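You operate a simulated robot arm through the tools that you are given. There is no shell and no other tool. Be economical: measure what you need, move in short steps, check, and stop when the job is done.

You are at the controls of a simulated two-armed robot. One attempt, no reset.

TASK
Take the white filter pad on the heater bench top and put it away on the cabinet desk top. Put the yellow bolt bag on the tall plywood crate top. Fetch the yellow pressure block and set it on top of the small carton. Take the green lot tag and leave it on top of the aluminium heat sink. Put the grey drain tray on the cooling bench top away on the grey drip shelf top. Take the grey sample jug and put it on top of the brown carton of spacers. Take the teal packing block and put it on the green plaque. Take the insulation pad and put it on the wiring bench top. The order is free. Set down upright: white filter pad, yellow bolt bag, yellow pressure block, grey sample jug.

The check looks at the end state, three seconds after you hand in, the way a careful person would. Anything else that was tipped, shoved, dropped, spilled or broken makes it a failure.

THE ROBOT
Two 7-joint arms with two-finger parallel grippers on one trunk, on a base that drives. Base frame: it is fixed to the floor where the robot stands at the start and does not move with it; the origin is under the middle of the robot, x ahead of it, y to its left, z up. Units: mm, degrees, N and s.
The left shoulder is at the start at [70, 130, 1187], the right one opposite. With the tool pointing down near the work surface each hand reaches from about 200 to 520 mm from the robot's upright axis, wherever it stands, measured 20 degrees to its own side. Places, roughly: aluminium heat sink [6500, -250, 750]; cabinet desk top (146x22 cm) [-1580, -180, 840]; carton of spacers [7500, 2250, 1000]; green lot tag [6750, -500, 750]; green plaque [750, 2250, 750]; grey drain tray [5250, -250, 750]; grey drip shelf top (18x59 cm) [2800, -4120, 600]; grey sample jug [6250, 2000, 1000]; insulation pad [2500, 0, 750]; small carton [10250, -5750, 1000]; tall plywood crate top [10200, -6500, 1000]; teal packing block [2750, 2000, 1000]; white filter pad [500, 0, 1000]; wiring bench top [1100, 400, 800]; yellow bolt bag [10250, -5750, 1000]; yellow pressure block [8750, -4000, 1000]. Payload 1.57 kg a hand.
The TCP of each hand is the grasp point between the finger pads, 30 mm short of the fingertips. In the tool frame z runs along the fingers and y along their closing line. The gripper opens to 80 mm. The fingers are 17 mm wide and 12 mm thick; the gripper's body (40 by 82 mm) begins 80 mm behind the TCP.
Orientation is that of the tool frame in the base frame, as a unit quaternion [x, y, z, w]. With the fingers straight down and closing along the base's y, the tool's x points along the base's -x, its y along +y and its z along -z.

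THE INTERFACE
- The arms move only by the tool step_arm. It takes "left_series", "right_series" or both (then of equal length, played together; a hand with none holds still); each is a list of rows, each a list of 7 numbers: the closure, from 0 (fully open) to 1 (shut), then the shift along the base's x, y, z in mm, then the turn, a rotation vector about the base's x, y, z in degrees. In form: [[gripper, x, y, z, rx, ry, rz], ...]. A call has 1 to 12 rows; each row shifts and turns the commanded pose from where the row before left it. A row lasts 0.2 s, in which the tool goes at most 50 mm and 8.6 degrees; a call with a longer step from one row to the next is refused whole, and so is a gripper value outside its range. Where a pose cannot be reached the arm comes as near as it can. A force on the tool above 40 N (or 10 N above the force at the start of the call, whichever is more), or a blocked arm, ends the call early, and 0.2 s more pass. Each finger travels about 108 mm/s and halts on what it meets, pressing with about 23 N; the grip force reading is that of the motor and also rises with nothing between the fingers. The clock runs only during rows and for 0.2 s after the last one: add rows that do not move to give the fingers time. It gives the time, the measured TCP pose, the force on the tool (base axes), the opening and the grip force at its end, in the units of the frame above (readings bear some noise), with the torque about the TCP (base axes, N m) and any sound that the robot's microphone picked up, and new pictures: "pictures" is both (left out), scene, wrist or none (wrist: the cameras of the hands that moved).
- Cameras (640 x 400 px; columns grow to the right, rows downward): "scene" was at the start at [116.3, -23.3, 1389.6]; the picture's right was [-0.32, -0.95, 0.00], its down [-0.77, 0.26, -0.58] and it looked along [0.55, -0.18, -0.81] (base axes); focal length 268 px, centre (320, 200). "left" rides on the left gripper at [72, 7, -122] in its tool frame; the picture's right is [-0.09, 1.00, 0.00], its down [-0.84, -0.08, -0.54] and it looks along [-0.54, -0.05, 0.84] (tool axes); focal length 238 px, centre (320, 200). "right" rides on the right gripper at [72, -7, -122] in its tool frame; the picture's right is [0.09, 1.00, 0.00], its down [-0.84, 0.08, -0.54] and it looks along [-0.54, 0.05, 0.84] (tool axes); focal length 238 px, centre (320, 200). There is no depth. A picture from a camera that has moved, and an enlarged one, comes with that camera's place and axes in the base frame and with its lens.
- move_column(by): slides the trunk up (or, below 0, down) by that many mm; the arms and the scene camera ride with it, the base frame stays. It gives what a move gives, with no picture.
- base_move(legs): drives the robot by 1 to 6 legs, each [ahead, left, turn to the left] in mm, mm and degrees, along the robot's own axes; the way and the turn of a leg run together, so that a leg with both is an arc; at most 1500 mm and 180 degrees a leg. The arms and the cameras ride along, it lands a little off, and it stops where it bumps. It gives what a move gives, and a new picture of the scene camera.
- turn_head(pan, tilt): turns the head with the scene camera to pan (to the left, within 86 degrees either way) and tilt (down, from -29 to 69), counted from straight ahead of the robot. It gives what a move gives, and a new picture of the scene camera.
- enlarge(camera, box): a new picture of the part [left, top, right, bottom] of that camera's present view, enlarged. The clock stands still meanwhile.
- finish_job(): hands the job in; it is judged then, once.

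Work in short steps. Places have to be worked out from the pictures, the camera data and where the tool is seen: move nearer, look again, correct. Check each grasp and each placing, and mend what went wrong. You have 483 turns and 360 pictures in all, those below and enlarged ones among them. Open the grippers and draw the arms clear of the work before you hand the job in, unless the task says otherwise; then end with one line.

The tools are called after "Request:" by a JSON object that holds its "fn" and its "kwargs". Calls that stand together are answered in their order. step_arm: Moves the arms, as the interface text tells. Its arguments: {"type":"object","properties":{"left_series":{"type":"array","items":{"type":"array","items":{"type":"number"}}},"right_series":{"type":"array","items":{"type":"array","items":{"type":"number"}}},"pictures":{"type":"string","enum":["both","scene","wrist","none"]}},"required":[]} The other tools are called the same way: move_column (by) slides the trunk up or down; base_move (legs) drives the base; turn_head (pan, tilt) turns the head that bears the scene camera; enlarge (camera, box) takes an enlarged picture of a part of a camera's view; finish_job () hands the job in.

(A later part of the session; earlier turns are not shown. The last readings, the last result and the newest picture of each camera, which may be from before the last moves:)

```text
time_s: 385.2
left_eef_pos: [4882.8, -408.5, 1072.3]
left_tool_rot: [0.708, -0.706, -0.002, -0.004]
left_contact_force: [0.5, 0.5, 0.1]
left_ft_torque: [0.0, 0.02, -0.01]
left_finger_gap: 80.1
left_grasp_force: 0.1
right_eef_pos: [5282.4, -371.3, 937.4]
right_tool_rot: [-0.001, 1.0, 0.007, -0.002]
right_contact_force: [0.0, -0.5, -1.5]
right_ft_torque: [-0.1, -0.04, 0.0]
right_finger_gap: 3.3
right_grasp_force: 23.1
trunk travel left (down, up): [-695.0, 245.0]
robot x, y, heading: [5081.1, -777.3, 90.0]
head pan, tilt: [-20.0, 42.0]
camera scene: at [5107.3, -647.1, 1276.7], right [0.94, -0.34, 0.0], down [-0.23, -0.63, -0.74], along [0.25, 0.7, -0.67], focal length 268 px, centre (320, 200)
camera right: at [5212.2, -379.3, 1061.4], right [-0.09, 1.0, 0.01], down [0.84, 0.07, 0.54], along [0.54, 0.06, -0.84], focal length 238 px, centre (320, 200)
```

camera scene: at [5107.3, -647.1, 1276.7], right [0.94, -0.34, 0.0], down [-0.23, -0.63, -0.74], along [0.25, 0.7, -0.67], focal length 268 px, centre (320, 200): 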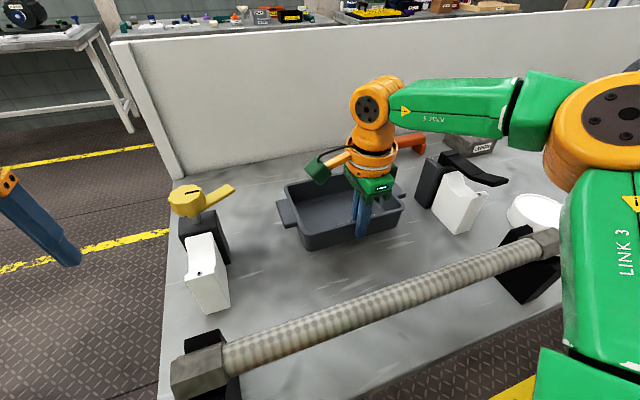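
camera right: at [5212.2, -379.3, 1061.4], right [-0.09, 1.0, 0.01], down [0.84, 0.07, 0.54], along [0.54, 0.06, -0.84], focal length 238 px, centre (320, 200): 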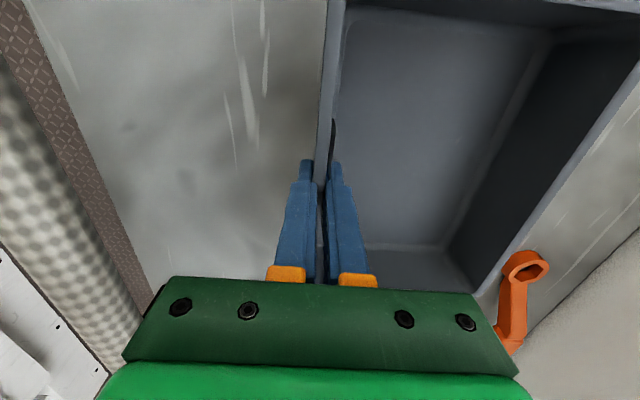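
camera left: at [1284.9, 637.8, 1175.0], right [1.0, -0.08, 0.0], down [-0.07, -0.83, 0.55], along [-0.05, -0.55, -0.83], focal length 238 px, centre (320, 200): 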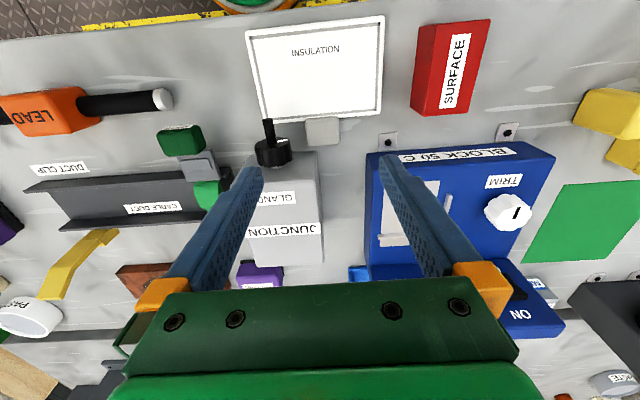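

The tray is held level. I'll raise arm and trunk so it clears the hose before backing out.

Request:
{"fn": "step_arm", "kwargs": {"right_series": [[1, 0, 0, 30, 0, 0, 0], [1, 0, 0, 30, 0, 0, 0], [1, 0, 0, 0, 0, 0, 0]], "pictures": "none"}}

Request:
{"fn": "move_column", "kwargs": {"by": 110}}

Request:
{"fn": "base_move", "kwargs": {"legs": [[-550, 0, 0]]}}

```text
time_s: 386.0
left_eef_pos: [4883.1, -409.0, 1072.6]
left_tool_rot: [0.708, -0.706, -0.003, -0.005]
left_contact_force: [0.0, 0.7, -0.4]
left_ft_torque: [-0.01, -0.02, 0.0]
left_finger_gap: 80.1
left_grasp_force: 0.0
right_eef_pos: [5283.9, -371.1, 995.9]
right_tool_rot: [-0.001, 1.0, 0.008, -0.002]
right_contact_force: [0.4, -0.4, -2.1]
right_ft_torque: [-0.11, -0.03, 0.01]
right_finger_gap: 3.9
right_grasp_force: 22.7
trunk travel left (down, up): [-695.0, 245.0]
robot x, y, heading: [5084.1, -776.2, 89.9]
head pan, tilt: [-20.0, 42.0]
```

```text
time_s: 387.4
left_eef_pos: [4883.2, -408.0, 1181.7]
left_tool_rot: [0.708, -0.706, -0.003, -0.004]
left_contact_force: [0.0, -0.2, 0.1]
left_ft_torque: [-0.03, -0.02, 0.01]
left_finger_gap: 80.0
left_grasp_force: 0.1
right_eef_pos: [5284.6, -371.6, 1107.1]
right_tool_rot: [-0.001, 1.0, 0.007, -0.002]
right_contact_force: [0.4, 1.0, -1.6]
right_ft_torque: [-0.1, -0.01, -0.04]
right_finger_gap: 3.9
right_grasp_force: 23.1
trunk travel left (down, up): [-805.0, 135.0]
robot x, y, heading: [5082.1, -777.8, 89.8]
head pan, tilt: [-20.0, 42.0]
```

```text
time_s: 390.6
left_eef_pos: [4882.2, -968.3, 1181.9]
left_tool_rot: [0.711, -0.703, -0.004, -0.004]
left_contact_force: [-0.6, 0.0, 0.8]
left_ft_torque: [0.02, 0.01, 0.0]
left_finger_gap: 79.7
left_grasp_force: 0.1
right_eef_pos: [5284.3, -927.0, 1105.2]
right_tool_rot: [-0.005, 1.0, 0.006, -0.001]
right_contact_force: [-0.7, 1.8, -2.4]
right_ft_torque: [-0.09, 0.01, 0.0]
right_finger_gap: 3.7
right_grasp_force: 23.0
trunk travel left (down, up): [-805.0, 135.0]
robot x, y, heading: [5085.0, -1333.5, 90.5]
head pan, tilt: [-20.0, 42.0]
camera scene: at [5109.2, -1204.8, 1386.6], right [0.94, -0.33, 0.0], down [-0.22, -0.63, -0.74], along [0.25, 0.7, -0.67], focal length 268 px, centre (320, 200)
```

scene: 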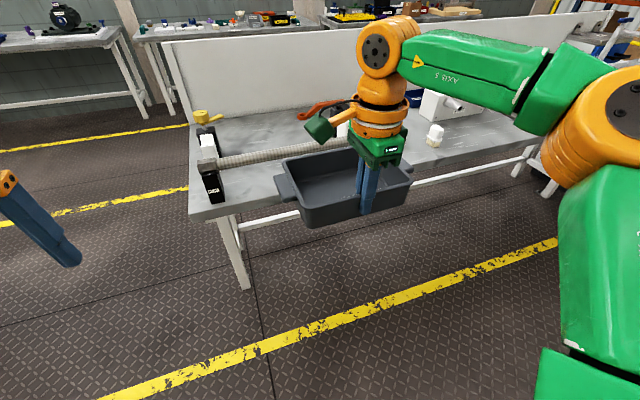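

The tray is clear. I need a route to the drip shelf at [2800, -4120] beyond the machine line. I'll turn west and look around.

Request:
{"fn": "base_move", "kwargs": {"legs": [[0, 0, 90]]}}

Request:
{"fn": "turn_head", "kwargs": {"pan": 10, "tilt": 10}}

Request:
{"fn": "turn_head", "kwargs": {"pan": 60, "tilt": 10}}

```text
time_s: 394.9
left_eef_pos: [4725.4, -1548.3, 1182.2]
left_tool_rot: [1.0, 0.021, -0.005, -0.001]
left_contact_force: [-0.3, 0.1, 0.0]
left_ft_torque: [-0.01, 0.0, -0.03]
left_finger_gap: 80.3
left_grasp_force: 0.0
right_eef_pos: [4671.0, -1148.9, 1106.9]
right_tool_rot: [0.722, -0.691, -0.004, 0.006]
right_contact_force: [0.5, -0.1, -0.7]
right_ft_torque: [0.0, -0.1, -0.01]
right_finger_gap: 3.7
right_grasp_force: 23.4
trunk travel left (down, up): [-805.0, 135.0]
robot x, y, heading: [5083.3, -1334.0, -177.6]
head pan, tilt: [-20.0, 42.0]
camera scene: at [4951.2, -1312.3, 1386.7], right [0.3, 0.95, 0.0], down [0.64, -0.2, -0.74], along [-0.71, 0.23, -0.67], focal length 268 px, centre (320, 200)
```

scene: 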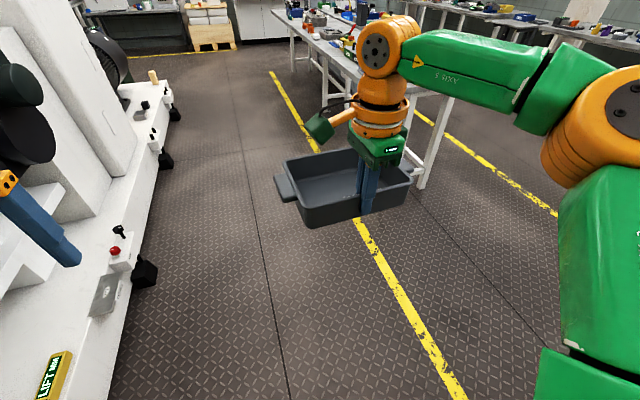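

```text
time_s: 395.9
left_eef_pos: [4725.1, -1547.5, 1182.7]
left_tool_rot: [1.0, 0.021, -0.005, 0.0]
left_contact_force: [0.1, 0.1, -0.8]
left_ft_torque: [0.0, 0.02, 0.0]
left_finger_gap: 79.9
left_grasp_force: 0.0
right_eef_pos: [4671.2, -1148.4, 1106.5]
right_tool_rot: [0.721, -0.692, -0.004, 0.005]
right_contact_force: [0.5, -0.9, -1.6]
right_ft_torque: [0.01, -0.1, 0.0]
right_finger_gap: 3.6
right_grasp_force: 22.8
trunk travel left (down, up): [-805.0, 135.0]
robot x, y, heading: [5085.5, -1333.7, -177.7]
head pan, tilt: [10.0, 10.0]
camera scene: at [4940.1, -1357.7, 1437.3], right [-0.21, 0.98, 0.0], down [0.17, 0.04, -0.98], along [-0.96, -0.21, -0.17], focal length 268 px, centre (320, 200)
```

scene: 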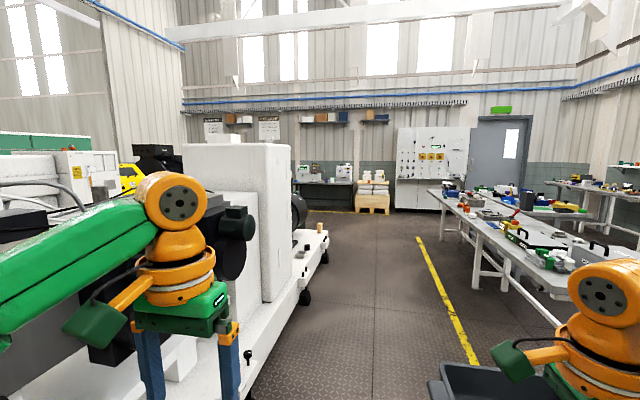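

```text
time_s: 397.1
left_eef_pos: [4726.0, -1548.2, 1182.9]
left_tool_rot: [1.0, 0.021, -0.005, -0.001]
left_contact_force: [0.3, 0.7, -1.2]
left_ft_torque: [-0.01, 0.0, -0.02]
left_finger_gap: 79.9
left_grasp_force: 0.1
right_eef_pos: [4672.0, -1148.6, 1105.5]
right_tool_rot: [0.722, -0.692, -0.004, 0.007]
right_contact_force: [-0.5, -0.9, -1.2]
right_ft_torque: [0.01, -0.15, 0.02]
right_finger_gap: 3.8
right_grasp_force: 22.5
trunk travel left (down, up): [-805.0, 135.0]
robot x, y, heading: [5081.9, -1337.1, -177.6]
head pan, tilt: [60.0, 10.0]
camera scene: at [4987.6, -1420.2, 1437.4], right [-0.89, 0.46, 0.0], down [0.08, 0.15, -0.98], along [-0.46, -0.87, -0.17], focal length 268 px, centre (320, 200)
```

scene: 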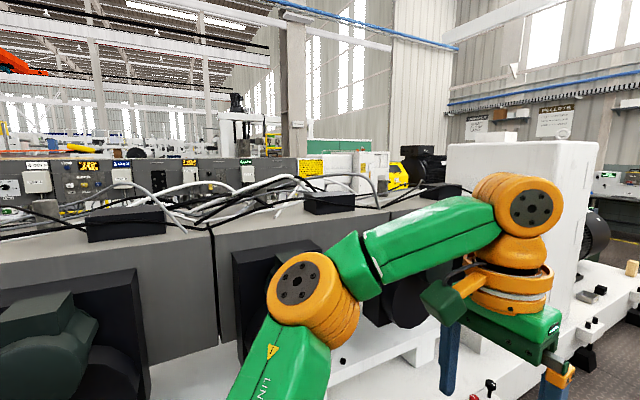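

The machine line ends to the west near x≈900. I'll drive west along this aisle and look south around its end.

Request:
{"fn": "base_move", "kwargs": {"legs": [[0, 0, -2.4], [1500, 0, 0], [1500, 0, 0], [1400, 0, 0]]}}

Request:
{"fn": "turn_head", "kwargs": {"pan": 50, "tilt": 15}}

```text
time_s: 418.6
left_eef_pos: [317.1, -1697.8, 1182.7]
left_tool_rot: [0.999, 0.035, -0.006, 0.001]
left_contact_force: [0.2, 0.5, -0.4]
left_ft_torque: [0.02, 0.01, 0.01]
left_finger_gap: 79.8
left_grasp_force: 0.1
right_eef_pos: [252.4, -1297.3, 1106.9]
right_tool_rot: [0.731, -0.682, -0.004, 0.006]
right_contact_force: [-0.1, -0.2, -0.7]
right_ft_torque: [0.01, -0.11, 0.01]
right_finger_gap: 3.7
right_grasp_force: 23.3
trunk travel left (down, up): [-805.0, 135.0]
robot x, y, heading: [667.0, -1474.1, -175.7]
head pan, tilt: [60.0, 10.0]
camera scene: at [576.1, -1561.0, 1437.5], right [-0.9, 0.44, 0.0], down [0.08, 0.16, -0.98], along [-0.43, -0.89, -0.17], focal length 268 px, centre (320, 200)
```

scene: 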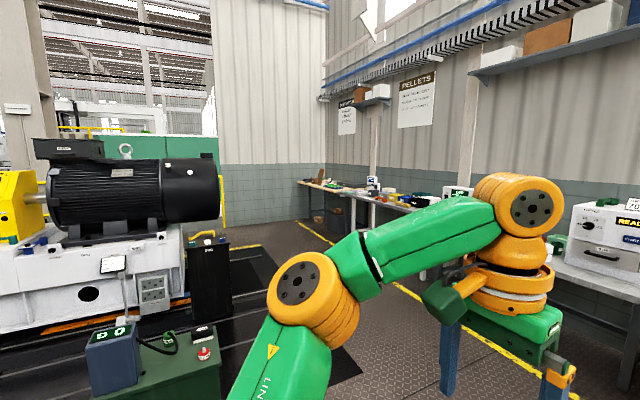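

```text
time_s: 419.3
left_eef_pos: [315.0, -1697.6, 1182.1]
left_tool_rot: [0.999, 0.035, -0.005, -0.001]
left_contact_force: [-0.3, -0.1, 1.0]
left_ft_torque: [0.02, -0.04, 0.0]
left_finger_gap: 79.7
left_grasp_force: 0.0
right_eef_pos: [251.3, -1299.2, 1105.9]
right_tool_rot: [0.731, -0.682, -0.004, 0.006]
right_contact_force: [0.5, 0.6, -2.1]
right_ft_torque: [0.03, -0.12, -0.05]
right_finger_gap: 3.8
right_grasp_force: 22.9
trunk travel left (down, up): [-805.0, 135.0]
robot x, y, heading: [669.4, -1473.0, -175.9]
head pan, tilt: [50.0, 15.0]
camera scene: at [561.2, -1553.1, 1429.3], right [-0.81, 0.59, 0.0], down [0.15, 0.21, -0.97], along [-0.57, -0.78, -0.26], focal length 268 px, centre (320, 200)
```

scene: 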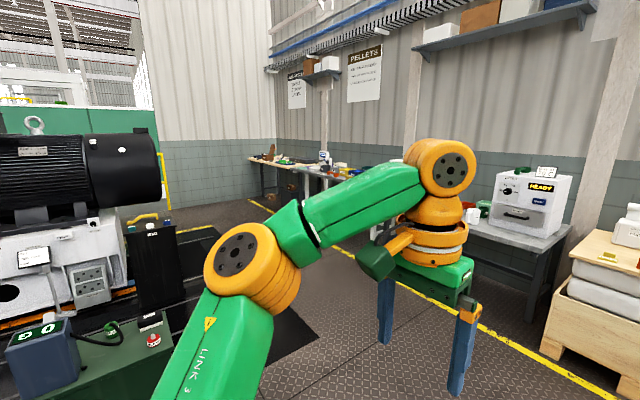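

I'll continue west to x≈-450, clear of the machine, then turn south and look.

Request:
{"fn": "base_move", "kwargs": {"legs": [[0, 0, -4], [1100, 0, 0], [0, 0, 90]]}}

Request:
{"fn": "turn_head", "kwargs": {"pan": 20, "tilt": 15}}

```text
time_s: 429.2
left_eef_pos: [-219.1, -1836.6, 1182.0]
left_tool_rot: [0.703, 0.711, -0.004, 0.003]
left_contact_force: [-0.7, -0.7, 0.6]
left_ft_torque: [0.01, 0.0, 0.01]
left_finger_gap: 80.0
left_grasp_force: 0.2
right_eef_pos: [-620.9, -1879.1, 1107.4]
right_tool_rot: [1.0, 0.005, 0.001, 0.007]
right_contact_force: [-0.4, -0.3, -0.5]
right_ft_torque: [0.12, -0.02, 0.01]
right_finger_gap: 3.3
right_grasp_force: 22.9
trunk travel left (down, up): [-805.0, 135.0]
robot x, y, heading: [-421.7, -1469.9, -89.3]
head pan, tilt: [50.0, 15.0]
camera scene: at [-350.8, -1581.4, 1429.3], right [-0.63, -0.77, 0.0], down [-0.2, 0.16, -0.97], along [0.75, -0.61, -0.26], focal length 268 px, centre (320, 200)
```

scene: 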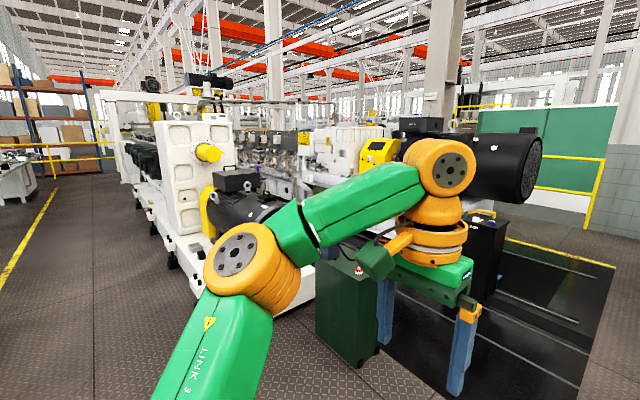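

```text
time_s: 430.2
left_eef_pos: [-217.6, -1837.2, 1183.1]
left_tool_rot: [0.704, 0.71, -0.005, 0.003]
left_contact_force: [0.4, -0.2, -0.8]
left_ft_torque: [0.0, -0.01, 0.03]
left_finger_gap: 79.9
left_grasp_force: 0.1
right_eef_pos: [-619.4, -1878.3, 1107.0]
right_tool_rot: [1.0, 0.005, 0.001, 0.007]
right_contact_force: [0.4, -0.1, -1.3]
right_ft_torque: [0.07, 0.02, -0.06]
right_finger_gap: 3.8
right_grasp_force: 23.3
trunk travel left (down, up): [-805.0, 135.0]
robot x, y, heading: [-417.3, -1470.8, -89.5]
head pan, tilt: [20.0, 15.0]
camera scene: at [-389.7, -1609.4, 1429.3], right [-0.94, -0.35, 0.0], down [-0.09, 0.24, -0.97], along [0.34, -0.9, -0.26], focal length 268 px, centre (320, 200)
```

scene: 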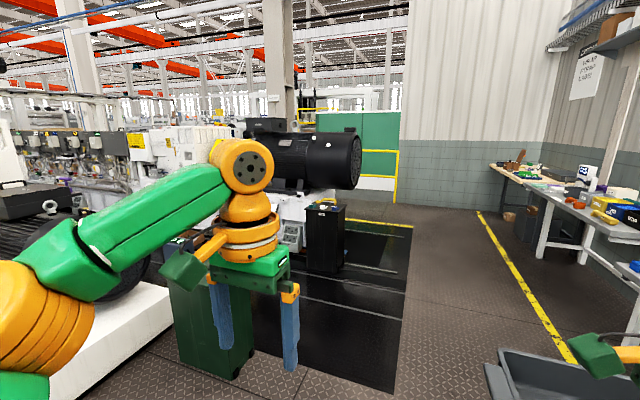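

A second machine line lies at y≈-3500, with an aisle west of it (x -1400…-400). I'll go south along that aisle and look east.

Request:
{"fn": "base_move", "kwargs": {"legs": [[0, -350, 0], [1500, 0, 0], [1400, 0, 0]]}}

Request:
{"fn": "turn_head", "kwargs": {"pan": 70, "tilt": 15}}

```text
time_s: 446.3
left_eef_pos: [-514.9, -4797.2, 1182.7]
left_tool_rot: [0.704, 0.71, -0.006, 0.003]
left_contact_force: [0.3, -0.1, -0.3]
left_ft_torque: [0.01, 0.0, -0.04]
left_finger_gap: 80.0
left_grasp_force: 0.0
right_eef_pos: [-917.6, -4838.0, 1106.0]
right_tool_rot: [1.0, 0.005, 0.002, 0.007]
right_contact_force: [-1.1, -0.7, -2.2]
right_ft_torque: [0.1, 0.01, 0.03]
right_finger_gap: 3.8
right_grasp_force: 22.7
trunk travel left (down, up): [-805.0, 135.0]
robot x, y, heading: [-717.0, -4430.4, -89.7]
head pan, tilt: [20.0, 15.0]
camera scene: at [-686.3, -4570.0, 1429.3], right [-0.94, -0.35, 0.0], down [-0.09, 0.24, -0.97], along [0.34, -0.9, -0.26], focal length 268 px, centre (320, 200)
```

scene: 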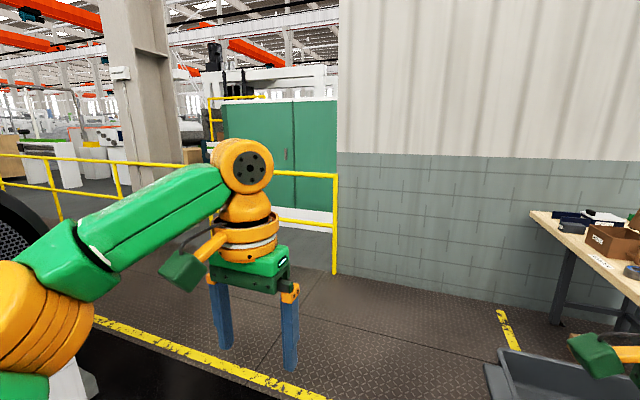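

```text
time_s: 447.5
left_eef_pos: [-515.0, -4796.6, 1182.0]
left_tool_rot: [0.704, 0.71, -0.005, 0.003]
left_contact_force: [0.5, 0.0, -0.7]
left_ft_torque: [-0.01, -0.02, 0.0]
left_finger_gap: 79.9
left_grasp_force: 0.1
right_eef_pos: [-915.9, -4839.2, 1105.0]
right_tool_rot: [1.0, 0.005, 0.001, 0.007]
right_contact_force: [0.0, -0.7, -2.3]
right_ft_torque: [0.1, 0.04, 0.04]
right_finger_gap: 3.9
right_grasp_force: 23.0
trunk travel left (down, up): [-805.0, 135.0]
robot x, y, heading: [-717.1, -4432.1, -89.4]
head pan, tilt: [70.0, 15.0]
camera scene: at [-631.0, -4514.3, 1429.3], right [-0.33, -0.94, 0.0], down [-0.24, 0.09, -0.97], along [0.91, -0.32, -0.26], focal length 268 px, centre (320, 200)
```

scene: 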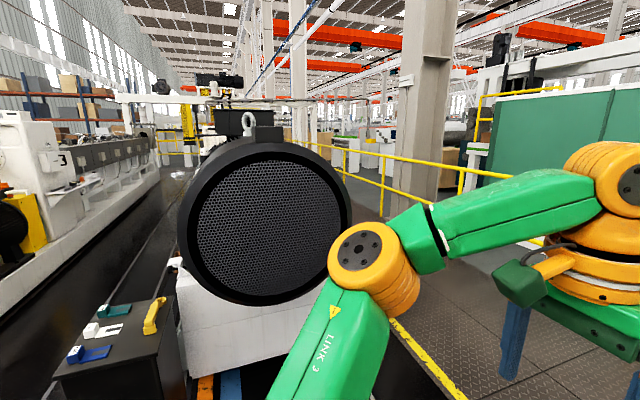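

The drip shelf should be on the corridor between the two machine lines. I'll go back north to y≈-3600 and look east along it.

Request:
{"fn": "base_move", "kwargs": {"legs": [[-900, 0, 0], [0, 0, 90]]}}

Request:
{"fn": "turn_head", "kwargs": {"pan": 0, "tilt": 18}}

```text
time_s: 455.9
left_eef_pos: [-351.4, -3366.2, 1182.9]
left_tool_rot: [0.01, 1.0, -0.001, 0.005]
left_contact_force: [-0.9, -0.1, -0.9]
left_ft_torque: [0.02, -0.03, -0.01]
left_finger_gap: 80.0
left_grasp_force: 0.0
right_eef_pos: [-322.0, -3769.2, 1105.2]
right_tool_rot: [0.713, 0.701, 0.006, 0.004]
right_contact_force: [0.3, -0.2, -2.2]
right_ft_torque: [-0.03, 0.09, 0.01]
right_finger_gap: 3.9
right_grasp_force: 23.0
trunk travel left (down, up): [-805.0, 135.0]
robot x, y, heading: [-723.3, -3557.0, -1.2]
head pan, tilt: [70.0, 15.0]
camera scene: at [-641.3, -3472.7, 1429.3], right [0.93, -0.36, 0.0], down [-0.09, -0.24, -0.97], along [0.35, 0.9, -0.26], focal length 268 px, centre (320, 200)
```

scene: 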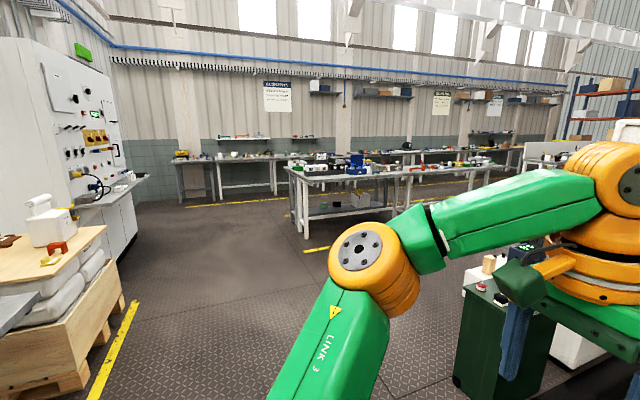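

```text
time_s: 457.3
left_eef_pos: [-352.7, -3366.4, 1181.7]
left_tool_rot: [0.01, 1.0, -0.001, 0.005]
left_contact_force: [0.2, 0.2, -0.3]
left_ft_torque: [0.01, -0.01, 0.0]
left_finger_gap: 80.0
left_grasp_force: 0.0
right_eef_pos: [-321.9, -3769.1, 1106.4]
right_tool_rot: [0.714, 0.7, 0.006, 0.003]
right_contact_force: [0.3, -0.8, -0.9]
right_ft_torque: [-0.03, 0.11, -0.05]
right_finger_gap: 3.7
right_grasp_force: 23.1
trunk travel left (down, up): [-805.0, 135.0]
robot x, y, heading: [-725.9, -3556.8, -1.2]
head pan, tilt: [0.0, 18.0]
camera scene: at [-581.6, -3561.1, 1424.4], right [-0.02, -1.0, 0.0], down [-0.31, 0.01, -0.95], along [0.95, -0.02, -0.31], focal length 268 px, centre (320, 200)
```

scene: 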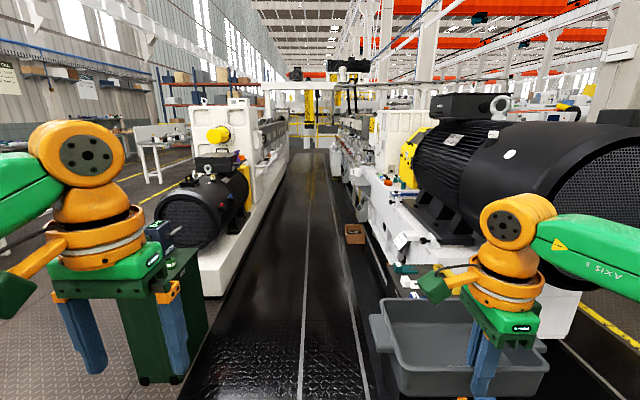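

The corridor is about 1.2 m wide (y -2820…-4050), with a small box on the floor at ≈[2400, -4050]. I'll drive along its centre.

Request:
{"fn": "base_move", "kwargs": {"legs": [[0, 140, 1.2], [1300, 0, 0], [1300, 0, 0]]}}

Request:
{"fn": "turn_head", "kwargs": {"pan": -40, "tilt": 30}}

```text
time_s: 471.2
left_eef_pos: [2311.8, -3287.3, 1183.2]
left_tool_rot: [0.015, 1.0, -0.001, 0.005]
left_contact_force: [0.2, 0.5, -0.1]
left_ft_torque: [0.02, -0.04, 0.01]
left_finger_gap: 80.0
left_grasp_force: 0.1
right_eef_pos: [2339.3, -3689.8, 1106.6]
right_tool_rot: [0.716, 0.698, 0.006, 0.004]
right_contact_force: [-0.4, 0.1, -2.1]
right_ft_torque: [0.01, 0.11, -0.01]
right_finger_gap: 3.6
right_grasp_force: 23.1
trunk travel left (down, up): [-805.0, 135.0]
robot x, y, heading: [1943.3, -3472.5, -1.4]
head pan, tilt: [0.0, 18.0]
camera scene: at [2081.0, -3479.1, 1424.4], right [-0.03, -1.0, 0.0], down [-0.31, 0.01, -0.95], along [0.95, -0.03, -0.31], focal length 268 px, centre (320, 200)
```

scene: 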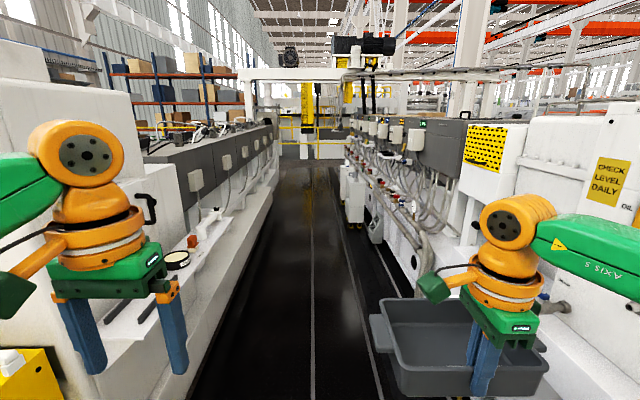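

```text
time_s: 472.2
left_eef_pos: [2312.5, -3286.4, 1182.3]
left_tool_rot: [0.013, 1.0, -0.001, 0.006]
left_contact_force: [-0.6, 0.4, 0.2]
left_ft_torque: [-0.01, 0.0, -0.03]
left_finger_gap: 80.3
left_grasp_force: 0.0
right_eef_pos: [2340.8, -3690.1, 1108.2]
right_tool_rot: [0.717, 0.697, 0.006, 0.004]
right_contact_force: [1.1, -0.4, -1.0]
right_ft_torque: [-0.01, 0.1, 0.01]
right_finger_gap: 3.5
right_grasp_force: 23.1
trunk travel left (down, up): [-805.0, 135.0]
robot x, y, heading: [1936.6, -3476.0, -1.7]
head pan, tilt: [-40.0, 30.0]
camera scene: at [2056.1, -3536.5, 1405.1], right [-0.66, -0.75, 0.0], down [-0.37, 0.33, -0.87], along [0.65, -0.57, -0.5], focal length 268 px, centre (320, 200)
```

scene: 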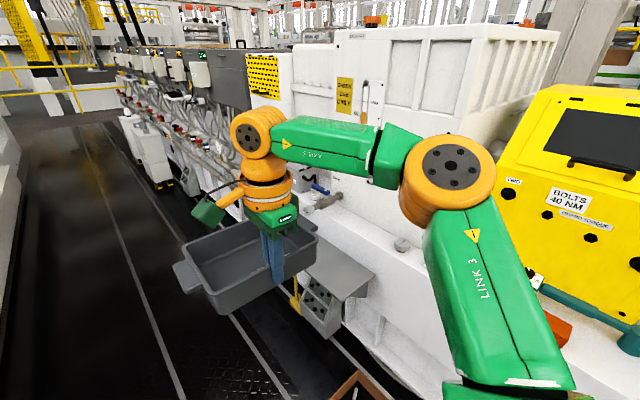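

The grey drip shelf is visible near y≈-4120 (z≈600), along the south machine. I'll drive further to x≈2950 and turn to face it.

Request:
{"fn": "base_move", "kwargs": {"legs": [[1000, 70, 1.5], [0, 0, -45]]}}

Request:
{"fn": "turn_head", "kwargs": {"pan": -45, "tilt": 35}}

```text
time_s: 479.4
left_eef_pos: [3318.2, -3552.5, 1182.5]
left_tool_rot: [0.393, 0.92, -0.003, 0.004]
left_contact_force: [0.5, -0.4, -0.3]
left_ft_torque: [-0.03, -0.01, 0.01]
left_finger_gap: 79.8
left_grasp_force: 0.1
right_eef_pos: [3054.8, -3857.9, 1106.8]
right_tool_rot: [0.928, 0.372, 0.004, 0.005]
right_contact_force: [-0.3, 0.7, -2.1]
right_ft_torque: [0.08, 0.08, 0.03]
right_finger_gap: 3.7
right_grasp_force: 23.1
trunk travel left (down, up): [-805.0, 135.0]
robot x, y, heading: [2921.7, -3423.2, -46.6]
head pan, tilt: [-40.0, 30.0]
camera scene: at [2959.8, -3551.9, 1405.1], right [-1.0, -0.07, 0.0], down [-0.03, 0.5, -0.87], along [0.06, -0.86, -0.5], focal length 268 px, centre (320, 200)
```

scene: 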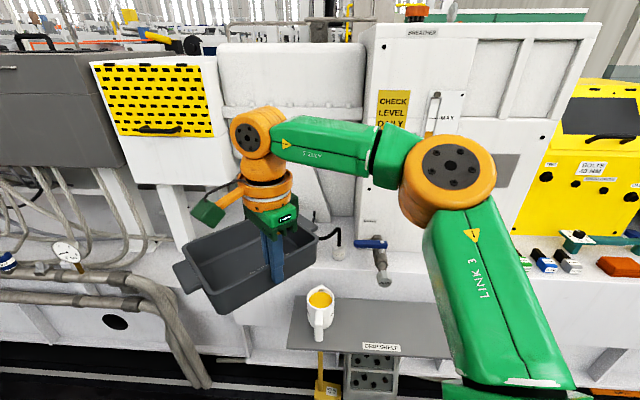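

```text
time_s: 480.1
left_eef_pos: [3318.8, -3552.9, 1182.8]
left_tool_rot: [0.392, 0.92, -0.003, 0.005]
left_contact_force: [0.1, -0.3, -0.3]
left_ft_torque: [-0.01, 0.01, 0.0]
left_finger_gap: 79.6
left_grasp_force: 0.1
right_eef_pos: [3054.5, -3858.3, 1105.9]
right_tool_rot: [0.928, 0.373, 0.004, 0.005]
right_contact_force: [-0.3, -0.7, -1.0]
right_ft_torque: [0.07, 0.08, 0.01]
right_finger_gap: 3.8
right_grasp_force: 23.2
trunk travel left (down, up): [-805.0, 135.0]
robot x, y, heading: [2921.9, -3426.1, -46.4]
head pan, tilt: [-45.0, 35.0]
camera scene: at [2951.6, -3550.0, 1397.3], right [-1.0, 0.02, 0.0], down [0.01, 0.57, -0.82], along [-0.02, -0.82, -0.57], focal length 268 px, centre (320, 200)
```

scene: 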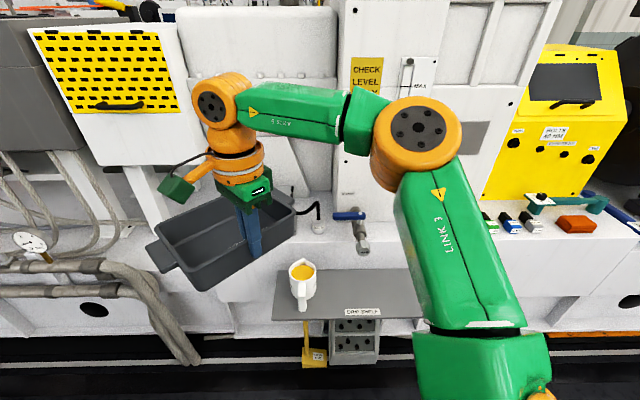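

The shelf spans x≈2505–3085, with an oil jug at x≈2997 and a tap near x≈2810. Its west part should be free. I'll turn fully south and look at it.

Request:
{"fn": "base_move", "kwargs": {"legs": [[0, 0, -43.5], [0, -60, 0]]}}

Request:
{"fn": "turn_head", "kwargs": {"pan": -10, "tilt": 50}}

```text
time_s: 483.0
left_eef_pos: [3071.0, -3790.9, 1181.7]
left_tool_rot: [0.703, 0.711, -0.008, 0.0]
left_contact_force: [0.3, 0.5, 0.2]
left_ft_torque: [0.0, 0.06, 0.0]
left_finger_gap: 79.8
left_grasp_force: 0.1
right_eef_pos: [2668.5, -3832.6, 1108.5]
right_tool_rot: [1.0, 0.005, -0.002, 0.007]
right_contact_force: [0.7, 0.4, -2.1]
right_ft_torque: [0.13, 0.04, 0.02]
right_finger_gap: 3.9
right_grasp_force: 23.0
trunk travel left (down, up): [-805.0, 135.0]
robot x, y, heading: [2860.3, -3423.0, -89.8]
head pan, tilt: [-45.0, 35.0]
camera scene: at [2806.8, -3539.3, 1397.7], right [-0.71, 0.7, 0.01], down [0.4, 0.41, -0.82], along [-0.58, -0.58, -0.57], focal length 268 px, centre (320, 200)
```

scene: 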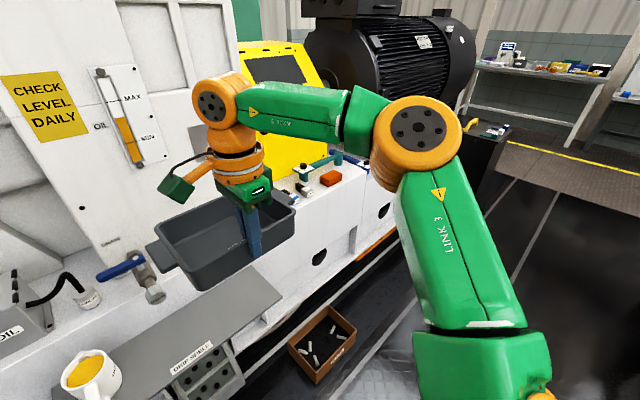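

```text
time_s: 484.1
left_eef_pos: [3061.8, -3790.1, 1183.4]
left_tool_rot: [0.704, 0.711, -0.003, 0.004]
left_contact_force: [-0.8, 0.2, 0.5]
left_ft_torque: [0.0, 0.0, 0.0]
left_finger_gap: 80.0
left_grasp_force: 0.1
right_eef_pos: [2662.2, -3832.7, 1105.6]
right_tool_rot: [1.0, 0.005, 0.002, 0.007]
right_contact_force: [-0.2, 0.6, -1.4]
right_ft_torque: [0.1, 0.03, -0.01]
right_finger_gap: 3.8
right_grasp_force: 22.5
trunk travel left (down, up): [-805.0, 135.0]
robot x, y, heading: [2862.6, -3425.7, -89.8]
head pan, tilt: [-10.0, 50.0]
camera scene: at [2845.7, -3552.5, 1375.5], right [-0.99, 0.17, 0.0], down [0.13, 0.76, -0.64], along [-0.11, -0.63, -0.77], focal length 268 px, centre (320, 200)
```

scene: 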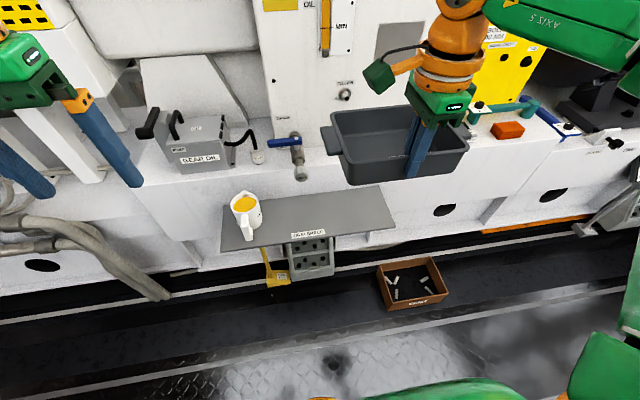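

The shelf is x 2503–3086, y -4208…-4025, and its west part is free. I'll retract the left hand, then lower the trunk 340 mm.

Request:
{"fn": "step_arm", "kwargs": {"left_series": [[0, 0, 40, 0, 0, 0, 0], [0, 0, 40, 0, 0, 0, 0], [0, 0, 30, 0, 0, 0, 0]], "pictures": "none"}}

Request:
{"fn": "move_column", "kwargs": {"by": -330}}

Request:
{"fn": "base_move", "kwargs": {"legs": [[110, -22, 0]]}}

```text
time_s: 484.9
left_eef_pos: [3063.8, -3681.7, 1182.5]
left_tool_rot: [0.703, 0.711, -0.004, 0.002]
left_contact_force: [-0.5, 0.6, 0.0]
left_ft_torque: [0.01, -0.01, -0.01]
left_finger_gap: 79.7
left_grasp_force: 0.1
right_eef_pos: [2663.2, -3832.8, 1107.0]
right_tool_rot: [1.0, 0.005, 0.002, 0.007]
right_contact_force: [-0.5, 0.9, -2.1]
right_ft_torque: [0.09, 0.03, 0.0]
right_finger_gap: 3.6
right_grasp_force: 22.9
trunk travel left (down, up): [-805.0, 135.0]
robot x, y, heading: [2860.3, -3425.3, -89.7]
head pan, tilt: [-10.0, 50.0]
```

```text
time_s: 488.1
left_eef_pos: [3063.1, -3683.0, 851.6]
left_tool_rot: [0.704, 0.711, -0.005, 0.003]
left_contact_force: [-0.1, -0.3, 0.6]
left_ft_torque: [0.01, 0.0, -0.01]
left_finger_gap: 80.2
left_grasp_force: 0.1
right_eef_pos: [2661.4, -3832.8, 777.3]
right_tool_rot: [1.0, 0.006, 0.002, 0.007]
right_contact_force: [0.7, -0.4, -2.2]
right_ft_torque: [0.04, -0.02, -0.01]
right_finger_gap: 4.0
right_grasp_force: 23.2
trunk travel left (down, up): [-475.0, 465.0]
robot x, y, heading: [2862.4, -3423.6, -89.7]
head pan, tilt: [-10.0, 50.0]
```

```text
time_s: 489.3
left_eef_pos: [3043.7, -3795.3, 852.0]
left_tool_rot: [0.704, 0.71, -0.004, 0.003]
left_contact_force: [-0.5, 0.6, -0.3]
left_ft_torque: [0.0, -0.01, -0.03]
left_finger_gap: 80.3
left_grasp_force: 0.0
right_eef_pos: [2642.3, -3944.0, 777.3]
right_tool_rot: [1.0, 0.005, 0.002, 0.007]
right_contact_force: [-0.2, -0.3, -2.2]
right_ft_torque: [0.14, -0.05, 0.0]
right_finger_gap: 3.8
right_grasp_force: 23.0
trunk travel left (down, up): [-475.0, 465.0]
robot x, y, heading: [2840.5, -3537.6, -89.6]
head pan, tilt: [-10.0, 50.0]
camera scene: at [2826.2, -3664.8, 1045.5], right [-0.99, 0.16, 0.0], down [0.13, 0.76, -0.64], along [-0.11, -0.63, -0.77], focal length 268 px, centre (320, 200)
```

scene: 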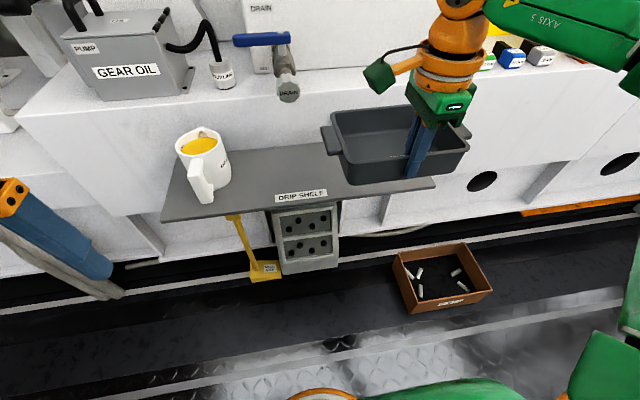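

The shelf front is at y≈-4026. I'll drive 95 mm ahead so the tray's near wall sits at about y -4040.

Request:
{"fn": "base_move", "kwargs": {"legs": [[97, 0, 0]]}}

Request:
{"fn": "step_arm", "kwargs": {"right_series": [[1, 0, 0, -30, 0, 0, 0], [1, 0, 0, -30, 0, 0, 0], [1, 0, 0, -20, 0, 0, 0], [1, 0, 0, 0, 0, 0, 0]], "pictures": "both"}}

```text
time_s: 490.4
left_eef_pos: [3043.6, -3893.7, 852.0]
left_tool_rot: [0.705, 0.709, -0.004, 0.004]
left_contact_force: [-0.3, -0.7, -0.1]
left_ft_torque: [0.0, -0.04, 0.01]
left_finger_gap: 79.9
left_grasp_force: 0.1
right_eef_pos: [2641.0, -4042.9, 776.4]
right_tool_rot: [1.0, 0.003, 0.001, 0.007]
right_contact_force: [0.7, -0.4, -1.8]
right_ft_torque: [0.09, 0.02, 0.01]
right_finger_gap: 3.9
right_grasp_force: 22.8
trunk travel left (down, up): [-475.0, 465.0]
robot x, y, heading: [2840.6, -3637.6, -89.6]
head pan, tilt: [-10.0, 50.0]
camera scene: at [2826.5, -3762.9, 1045.5], right [-0.99, 0.17, 0.0], down [0.13, 0.76, -0.64], along [-0.11, -0.63, -0.77], focal length 268 px, centre (320, 200)
```

scene: 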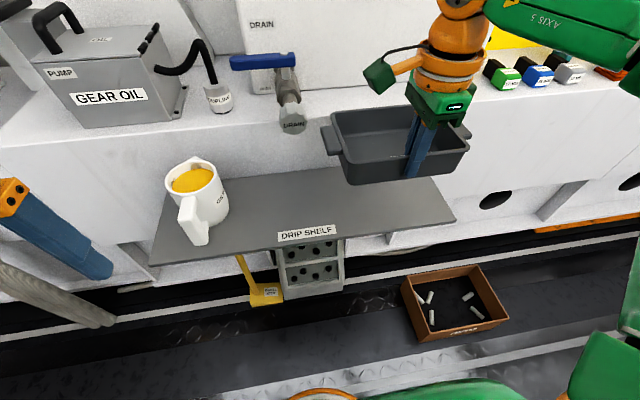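

```text
time_s: 491.4
left_eef_pos: [3043.0, -3893.4, 851.9]
left_tool_rot: [0.705, 0.709, -0.003, 0.004]
left_contact_force: [0.8, 0.1, -0.3]
left_ft_torque: [0.02, -0.03, -0.04]
left_finger_gap: 80.1
left_grasp_force: 0.2
right_eef_pos: [2638.4, -4041.8, 700.0]
right_tool_rot: [1.0, 0.004, 0.002, 0.007]
right_contact_force: [-0.2, -0.7, -1.8]
right_ft_torque: [0.14, 0.0, 0.03]
right_finger_gap: 3.5
right_grasp_force: 22.9
trunk travel left (down, up): [-475.0, 465.0]
robot x, y, heading: [2841.3, -3633.9, -89.7]
head pan, tilt: [-10.0, 50.0]
camera scene: at [2826.6, -3762.8, 1045.5], right [-0.99, 0.17, 0.0], down [0.13, 0.76, -0.64], along [-0.11, -0.63, -0.77], focal length 268 px, centre (320, 200)
camera right: at [2710.7, -4032.8, 822.7], right [0.1, -0.99, 0.01], down [-0.84, -0.08, 0.54], along [-0.54, -0.06, -0.84], focal length 238 px, centre (320, 200)
```

scene: 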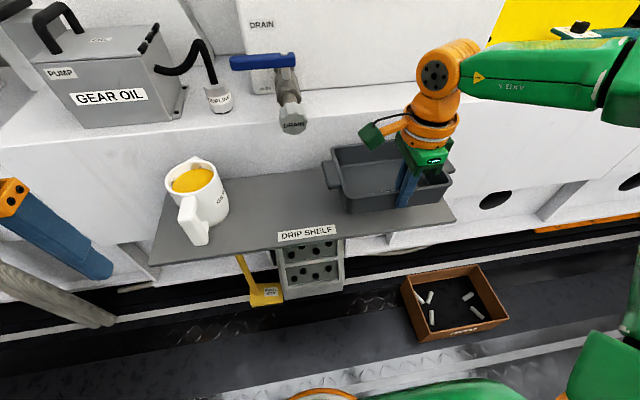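
right: 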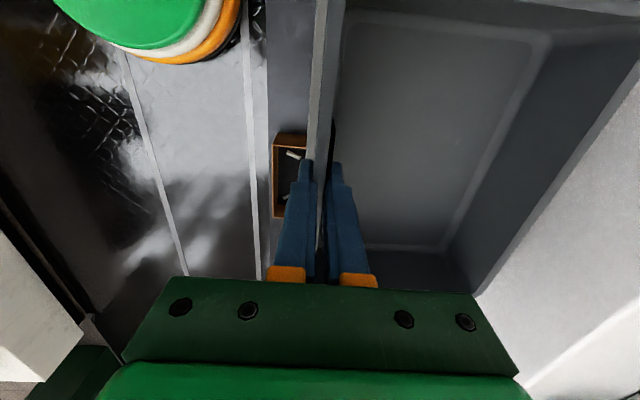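

It's over the shelf's west end. I'll shift 25 mm inward (+x) and lower gently.

Request:
{"fn": "step_arm", "kwargs": {"right_series": [[1, 25, 0, 0, 0, 0, 0], [1, 0, 0, -25, 0, 0, 0], [1, 0, 0, -12, 0, 0, 0], [1, 0, 0, -4, 0, 0, 0], [1, 0, 0, 0, 0, 0, 0]], "pictures": "none"}}

Request:
{"fn": "step_arm", "kwargs": {"right_series": [[1, 0, 0, -3, 0, 0, 0], [1, 0, 0, -2, 0, 0, 0], [1, 0, 0, -2, 0, 0, 0], [1, 0, 0, 0, 0, 0, 0]], "pictures": "none"}}

```text
time_s: 492.6
left_eef_pos: [3042.8, -3894.1, 851.9]
left_tool_rot: [0.705, 0.709, -0.005, 0.003]
left_contact_force: [0.8, 0.2, -0.4]
left_ft_torque: [0.01, 0.05, 0.0]
left_finger_gap: 80.2
left_grasp_force: 0.1
right_eef_pos: [2664.4, -4042.4, 655.7]
right_tool_rot: [1.0, 0.004, 0.002, 0.006]
right_contact_force: [-0.1, -0.7, -1.7]
right_ft_torque: [0.12, 0.05, 0.0]
right_finger_gap: 3.6
right_grasp_force: 22.9
trunk travel left (down, up): [-475.0, 465.0]
robot x, y, heading: [2840.6, -3638.0, -89.9]
head pan, tilt: [-10.0, 50.0]
```

```text
time_s: 493.6
left_eef_pos: [3043.6, -3892.9, 852.3]
left_tool_rot: [0.705, 0.709, -0.005, 0.004]
left_contact_force: [-0.1, -0.2, 0.0]
left_ft_torque: [-0.04, 0.01, -0.01]
left_finger_gap: 79.8
left_grasp_force: 0.0
right_eef_pos: [2665.5, -4041.9, 648.9]
right_tool_rot: [1.0, 0.003, 0.002, 0.008]
right_contact_force: [-1.3, -0.8, 6.7]
right_ft_torque: [-0.76, -0.48, 0.01]
right_finger_gap: 3.8
right_grasp_force: 22.7
trunk travel left (down, up): [-475.0, 465.0]
robot x, y, heading: [2840.2, -3634.4, -89.7]
head pan, tilt: [-10.0, 50.0]
```

It has contact. I'll open and rise.

Request:
{"fn": "step_arm", "kwargs": {"right_series": [[0.8, 0, 0, 0, 0, 0, 0], [0.6, 0, 0, 0, 0, 0, 0], [0.6, 0, 0, 0, 0, 0, 0], [0.6, 0, 0, 20, 0, 0, 0], [0.6, 0, 0, 40, 0, 0, 0], [0.6, 0, 0, 40, 0, 0, 0], [0.4, 0, 20, 30, 0, 0, 0]], "pictures": "both"}}

```text
time_s: 495.2
left_eef_pos: [3043.4, -3891.7, 852.2]
left_tool_rot: [0.705, 0.709, -0.005, 0.004]
left_contact_force: [-0.2, 0.5, 0.8]
left_ft_torque: [-0.04, 0.03, 0.03]
left_finger_gap: 80.0
left_grasp_force: 0.0
right_eef_pos: [2668.2, -4018.6, 779.0]
right_tool_rot: [1.0, 0.004, 0.001, 0.009]
right_contact_force: [0.2, -0.3, 1.2]
right_ft_torque: [0.01, 0.01, -0.01]
right_finger_gap: 48.2
right_grasp_force: 0.1
trunk travel left (down, up): [-475.0, 465.0]
robot x, y, heading: [2841.4, -3636.2, -89.7]
head pan, tilt: [-10.0, 50.0]
camera scene: at [2826.9, -3761.3, 1045.7], right [-0.99, 0.17, 0.0], down [0.13, 0.75, -0.64], along [-0.11, -0.63, -0.77], focal length 268 px, centre (320, 200)
camera right: at [2741.0, -4010.4, 902.7], right [0.1, -0.99, 0.02], down [-0.84, -0.07, 0.54], along [-0.54, -0.07, -0.84], focal length 238 px, centre (320, 200)
```

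scene: 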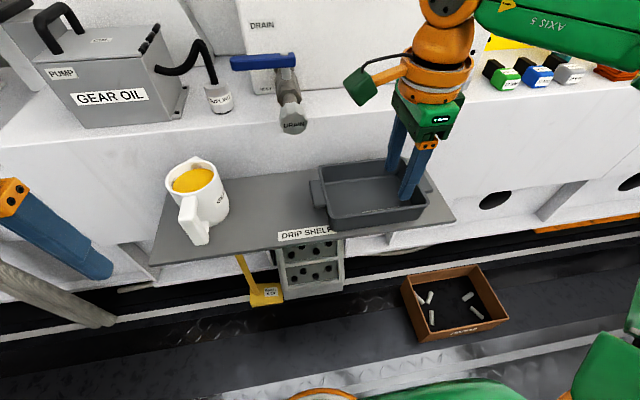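
right: 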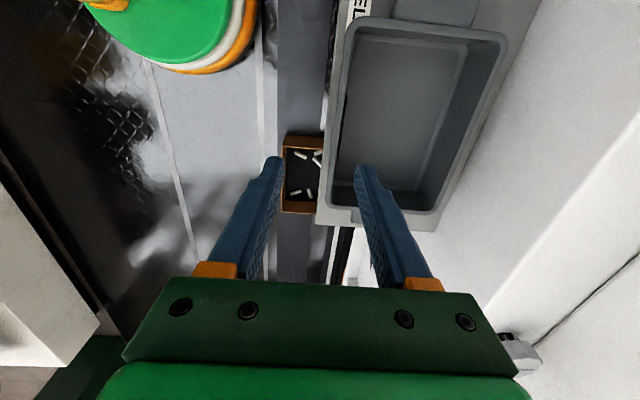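

The tray sits on the drip shelf. I'll back off, restore the right gripper's orientation, raise the trunk and head east along the corridor.

Request:
{"fn": "base_move", "kwargs": {"legs": [[-220, 0, 0]]}}

Request:
{"fn": "move_column", "kwargs": {"by": 330}}

Request:
{"fn": "step_arm", "kwargs": {"right_series": [[0, 0, 0, 0, 0, 0, 8.5], [0, 0, 0, 0, 0, 0, 8.5], [0, 0, 0, 0, 0, 0, 8.5], [0, 0, 0, 0, 0, 0, 8.5], [0, 0, 0, 0, 0, 0, 8.5], [0, 0, 0, 0, 0, 0, 8.5], [0, 0, 0, 0, 0, 0, 8.5], [0, 0, 0, 0, 0, 0, 8.5], [0, 0, 0, 0, 0, 0, 8.5], [0, 0, 0, 0, 0, 0, 8.5], [0, 0, 0, 0, 0, 0, 5], [0, 0, 0, 0, 0, 0, 0]], "pictures": "none"}}

Request:
{"fn": "base_move", "kwargs": {"legs": [[0, 0, 89.7], [1500, 0, 0], [1500, 0, 0]]}}

Request:
{"fn": "turn_head", "kwargs": {"pan": -5, "tilt": 18}}

```text
time_s: 496.9
left_eef_pos: [3041.1, -3671.4, 851.6]
left_tool_rot: [0.706, 0.708, -0.005, 0.003]
left_contact_force: [-0.7, 0.2, -0.8]
left_ft_torque: [0.01, 0.0, -0.02]
left_finger_gap: 79.9
left_grasp_force: 0.0
right_eef_pos: [2666.3, -3797.0, 777.8]
right_tool_rot: [1.0, 0.001, 0.001, 0.007]
right_contact_force: [-0.5, 0.5, -0.1]
right_ft_torque: [0.0, -0.02, 0.01]
right_finger_gap: 48.0
right_grasp_force: 0.0
trunk travel left (down, up): [-475.0, 465.0]
robot x, y, heading: [2842.6, -3412.9, -90.0]
head pan, tilt: [-10.0, 50.0]
camera scene: at [2825.2, -3539.3, 1045.6], right [-0.99, 0.17, 0.0], down [0.13, 0.75, -0.64], along [-0.11, -0.63, -0.77], focal length 268 px, centre (320, 200)
```

scene: 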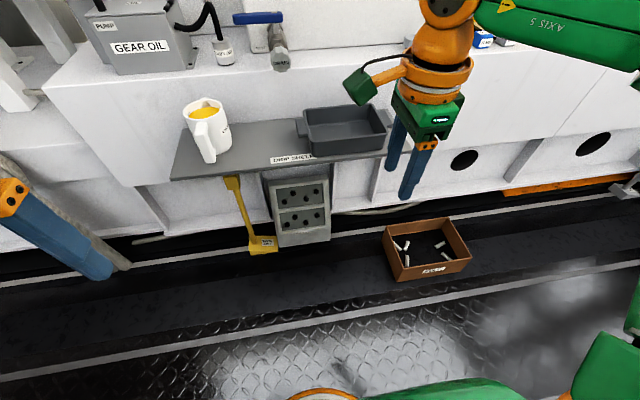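

```text
time_s: 500.2
left_eef_pos: [3041.5, -3671.4, 1183.4]
left_tool_rot: [0.706, 0.708, -0.004, 0.002]
left_contact_force: [1.3, 0.1, 0.5]
left_ft_torque: [-0.05, 0.02, -0.01]
left_finger_gap: 80.0
left_grasp_force: 0.0
right_eef_pos: [2665.1, -3798.2, 1107.3]
right_tool_rot: [1.0, 0.002, 0.002, 0.007]
right_contact_force: [-1.1, 0.6, -0.3]
right_ft_torque: [0.0, -0.01, 0.0]
right_finger_gap: 48.1
right_grasp_force: 0.0
trunk travel left (down, up): [-805.0, 135.0]
robot x, y, heading: [2839.3, -3410.8, -90.1]
head pan, tilt: [-10.0, 50.0]
```

```text
time_s: 502.8
left_eef_pos: [3042.2, -3671.4, 1181.3]
left_tool_rot: [0.706, 0.708, -0.005, 0.003]
left_contact_force: [1.1, 0.4, 0.4]
left_ft_torque: [-0.01, -0.02, 0.02]
left_finger_gap: 80.2
left_grasp_force: 0.2
right_eef_pos: [2664.0, -3796.5, 1108.8]
right_tool_rot: [0.705, 0.709, 0.006, 0.005]
right_contact_force: [-0.9, 0.3, -0.4]
right_ft_torque: [-0.02, 0.0, 0.0]
right_finger_gap: 80.0
right_grasp_force: 0.1
trunk travel left (down, up): [-805.0, 135.0]
robot x, y, heading: [2839.1, -3414.9, -89.8]
head pan, tilt: [-10.0, 50.0]
```

```text
time_s: 521.1
left_eef_pos: [6123.9, -3276.4, 1181.8]
left_tool_rot: [0.01, 1.0, -0.002, 0.006]
left_contact_force: [1.5, -0.3, 0.1]
left_ft_torque: [0.01, -0.03, -0.02]
left_finger_gap: 80.0
left_grasp_force: 0.0
right_eef_pos: [6240.8, -3655.7, 1108.7]
right_tool_rot: [0.01, 1.0, 0.008, -0.002]
right_contact_force: [0.3, -0.4, 0.4]
right_ft_torque: [0.0, -0.01, 0.0]
right_finger_gap: 80.0
right_grasp_force: 0.0
trunk travel left (down, up): [-805.0, 135.0]
robot x, y, heading: [5863.1, -3470.9, -1.1]
head pan, tilt: [-10.0, 50.0]
camera scene: at [5984.5, -3488.5, 1375.6], right [-0.19, -0.98, 0.0], down [-0.75, 0.15, -0.64], along [0.63, -0.12, -0.77], focal length 268 px, centre (320, 200)
```

scene: 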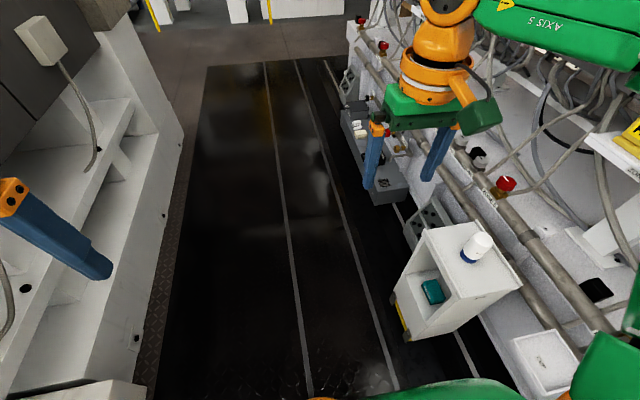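

```text
time_s: 522.1
left_eef_pos: [6124.1, -3277.2, 1182.6]
left_tool_rot: [0.01, 1.0, -0.001, 0.004]
left_contact_force: [0.0, 0.0, 0.3]
left_ft_torque: [-0.02, 0.03, -0.04]
left_finger_gap: 80.0
left_grasp_force: 0.1
right_eef_pos: [6242.2, -3656.9, 1108.3]
right_tool_rot: [0.009, 1.0, 0.006, -0.002]
right_contact_force: [0.1, 0.4, 0.4]
right_ft_torque: [0.03, -0.01, 0.0]
right_finger_gap: 80.1
right_grasp_force: 0.0
trunk travel left (down, up): [-805.0, 135.0]
robot x, y, heading: [5864.5, -3471.4, -1.3]
head pan, tilt: [-5.0, 18.0]
camera scene: at [6002.3, -3483.6, 1424.3], right [-0.11, -0.99, 0.0], down [-0.31, 0.03, -0.95], along [0.95, -0.1, -0.31], focal length 268 px, centre (320, 200)
```

scene: 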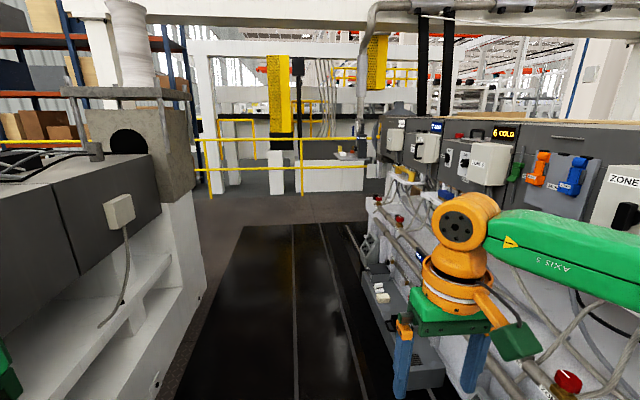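

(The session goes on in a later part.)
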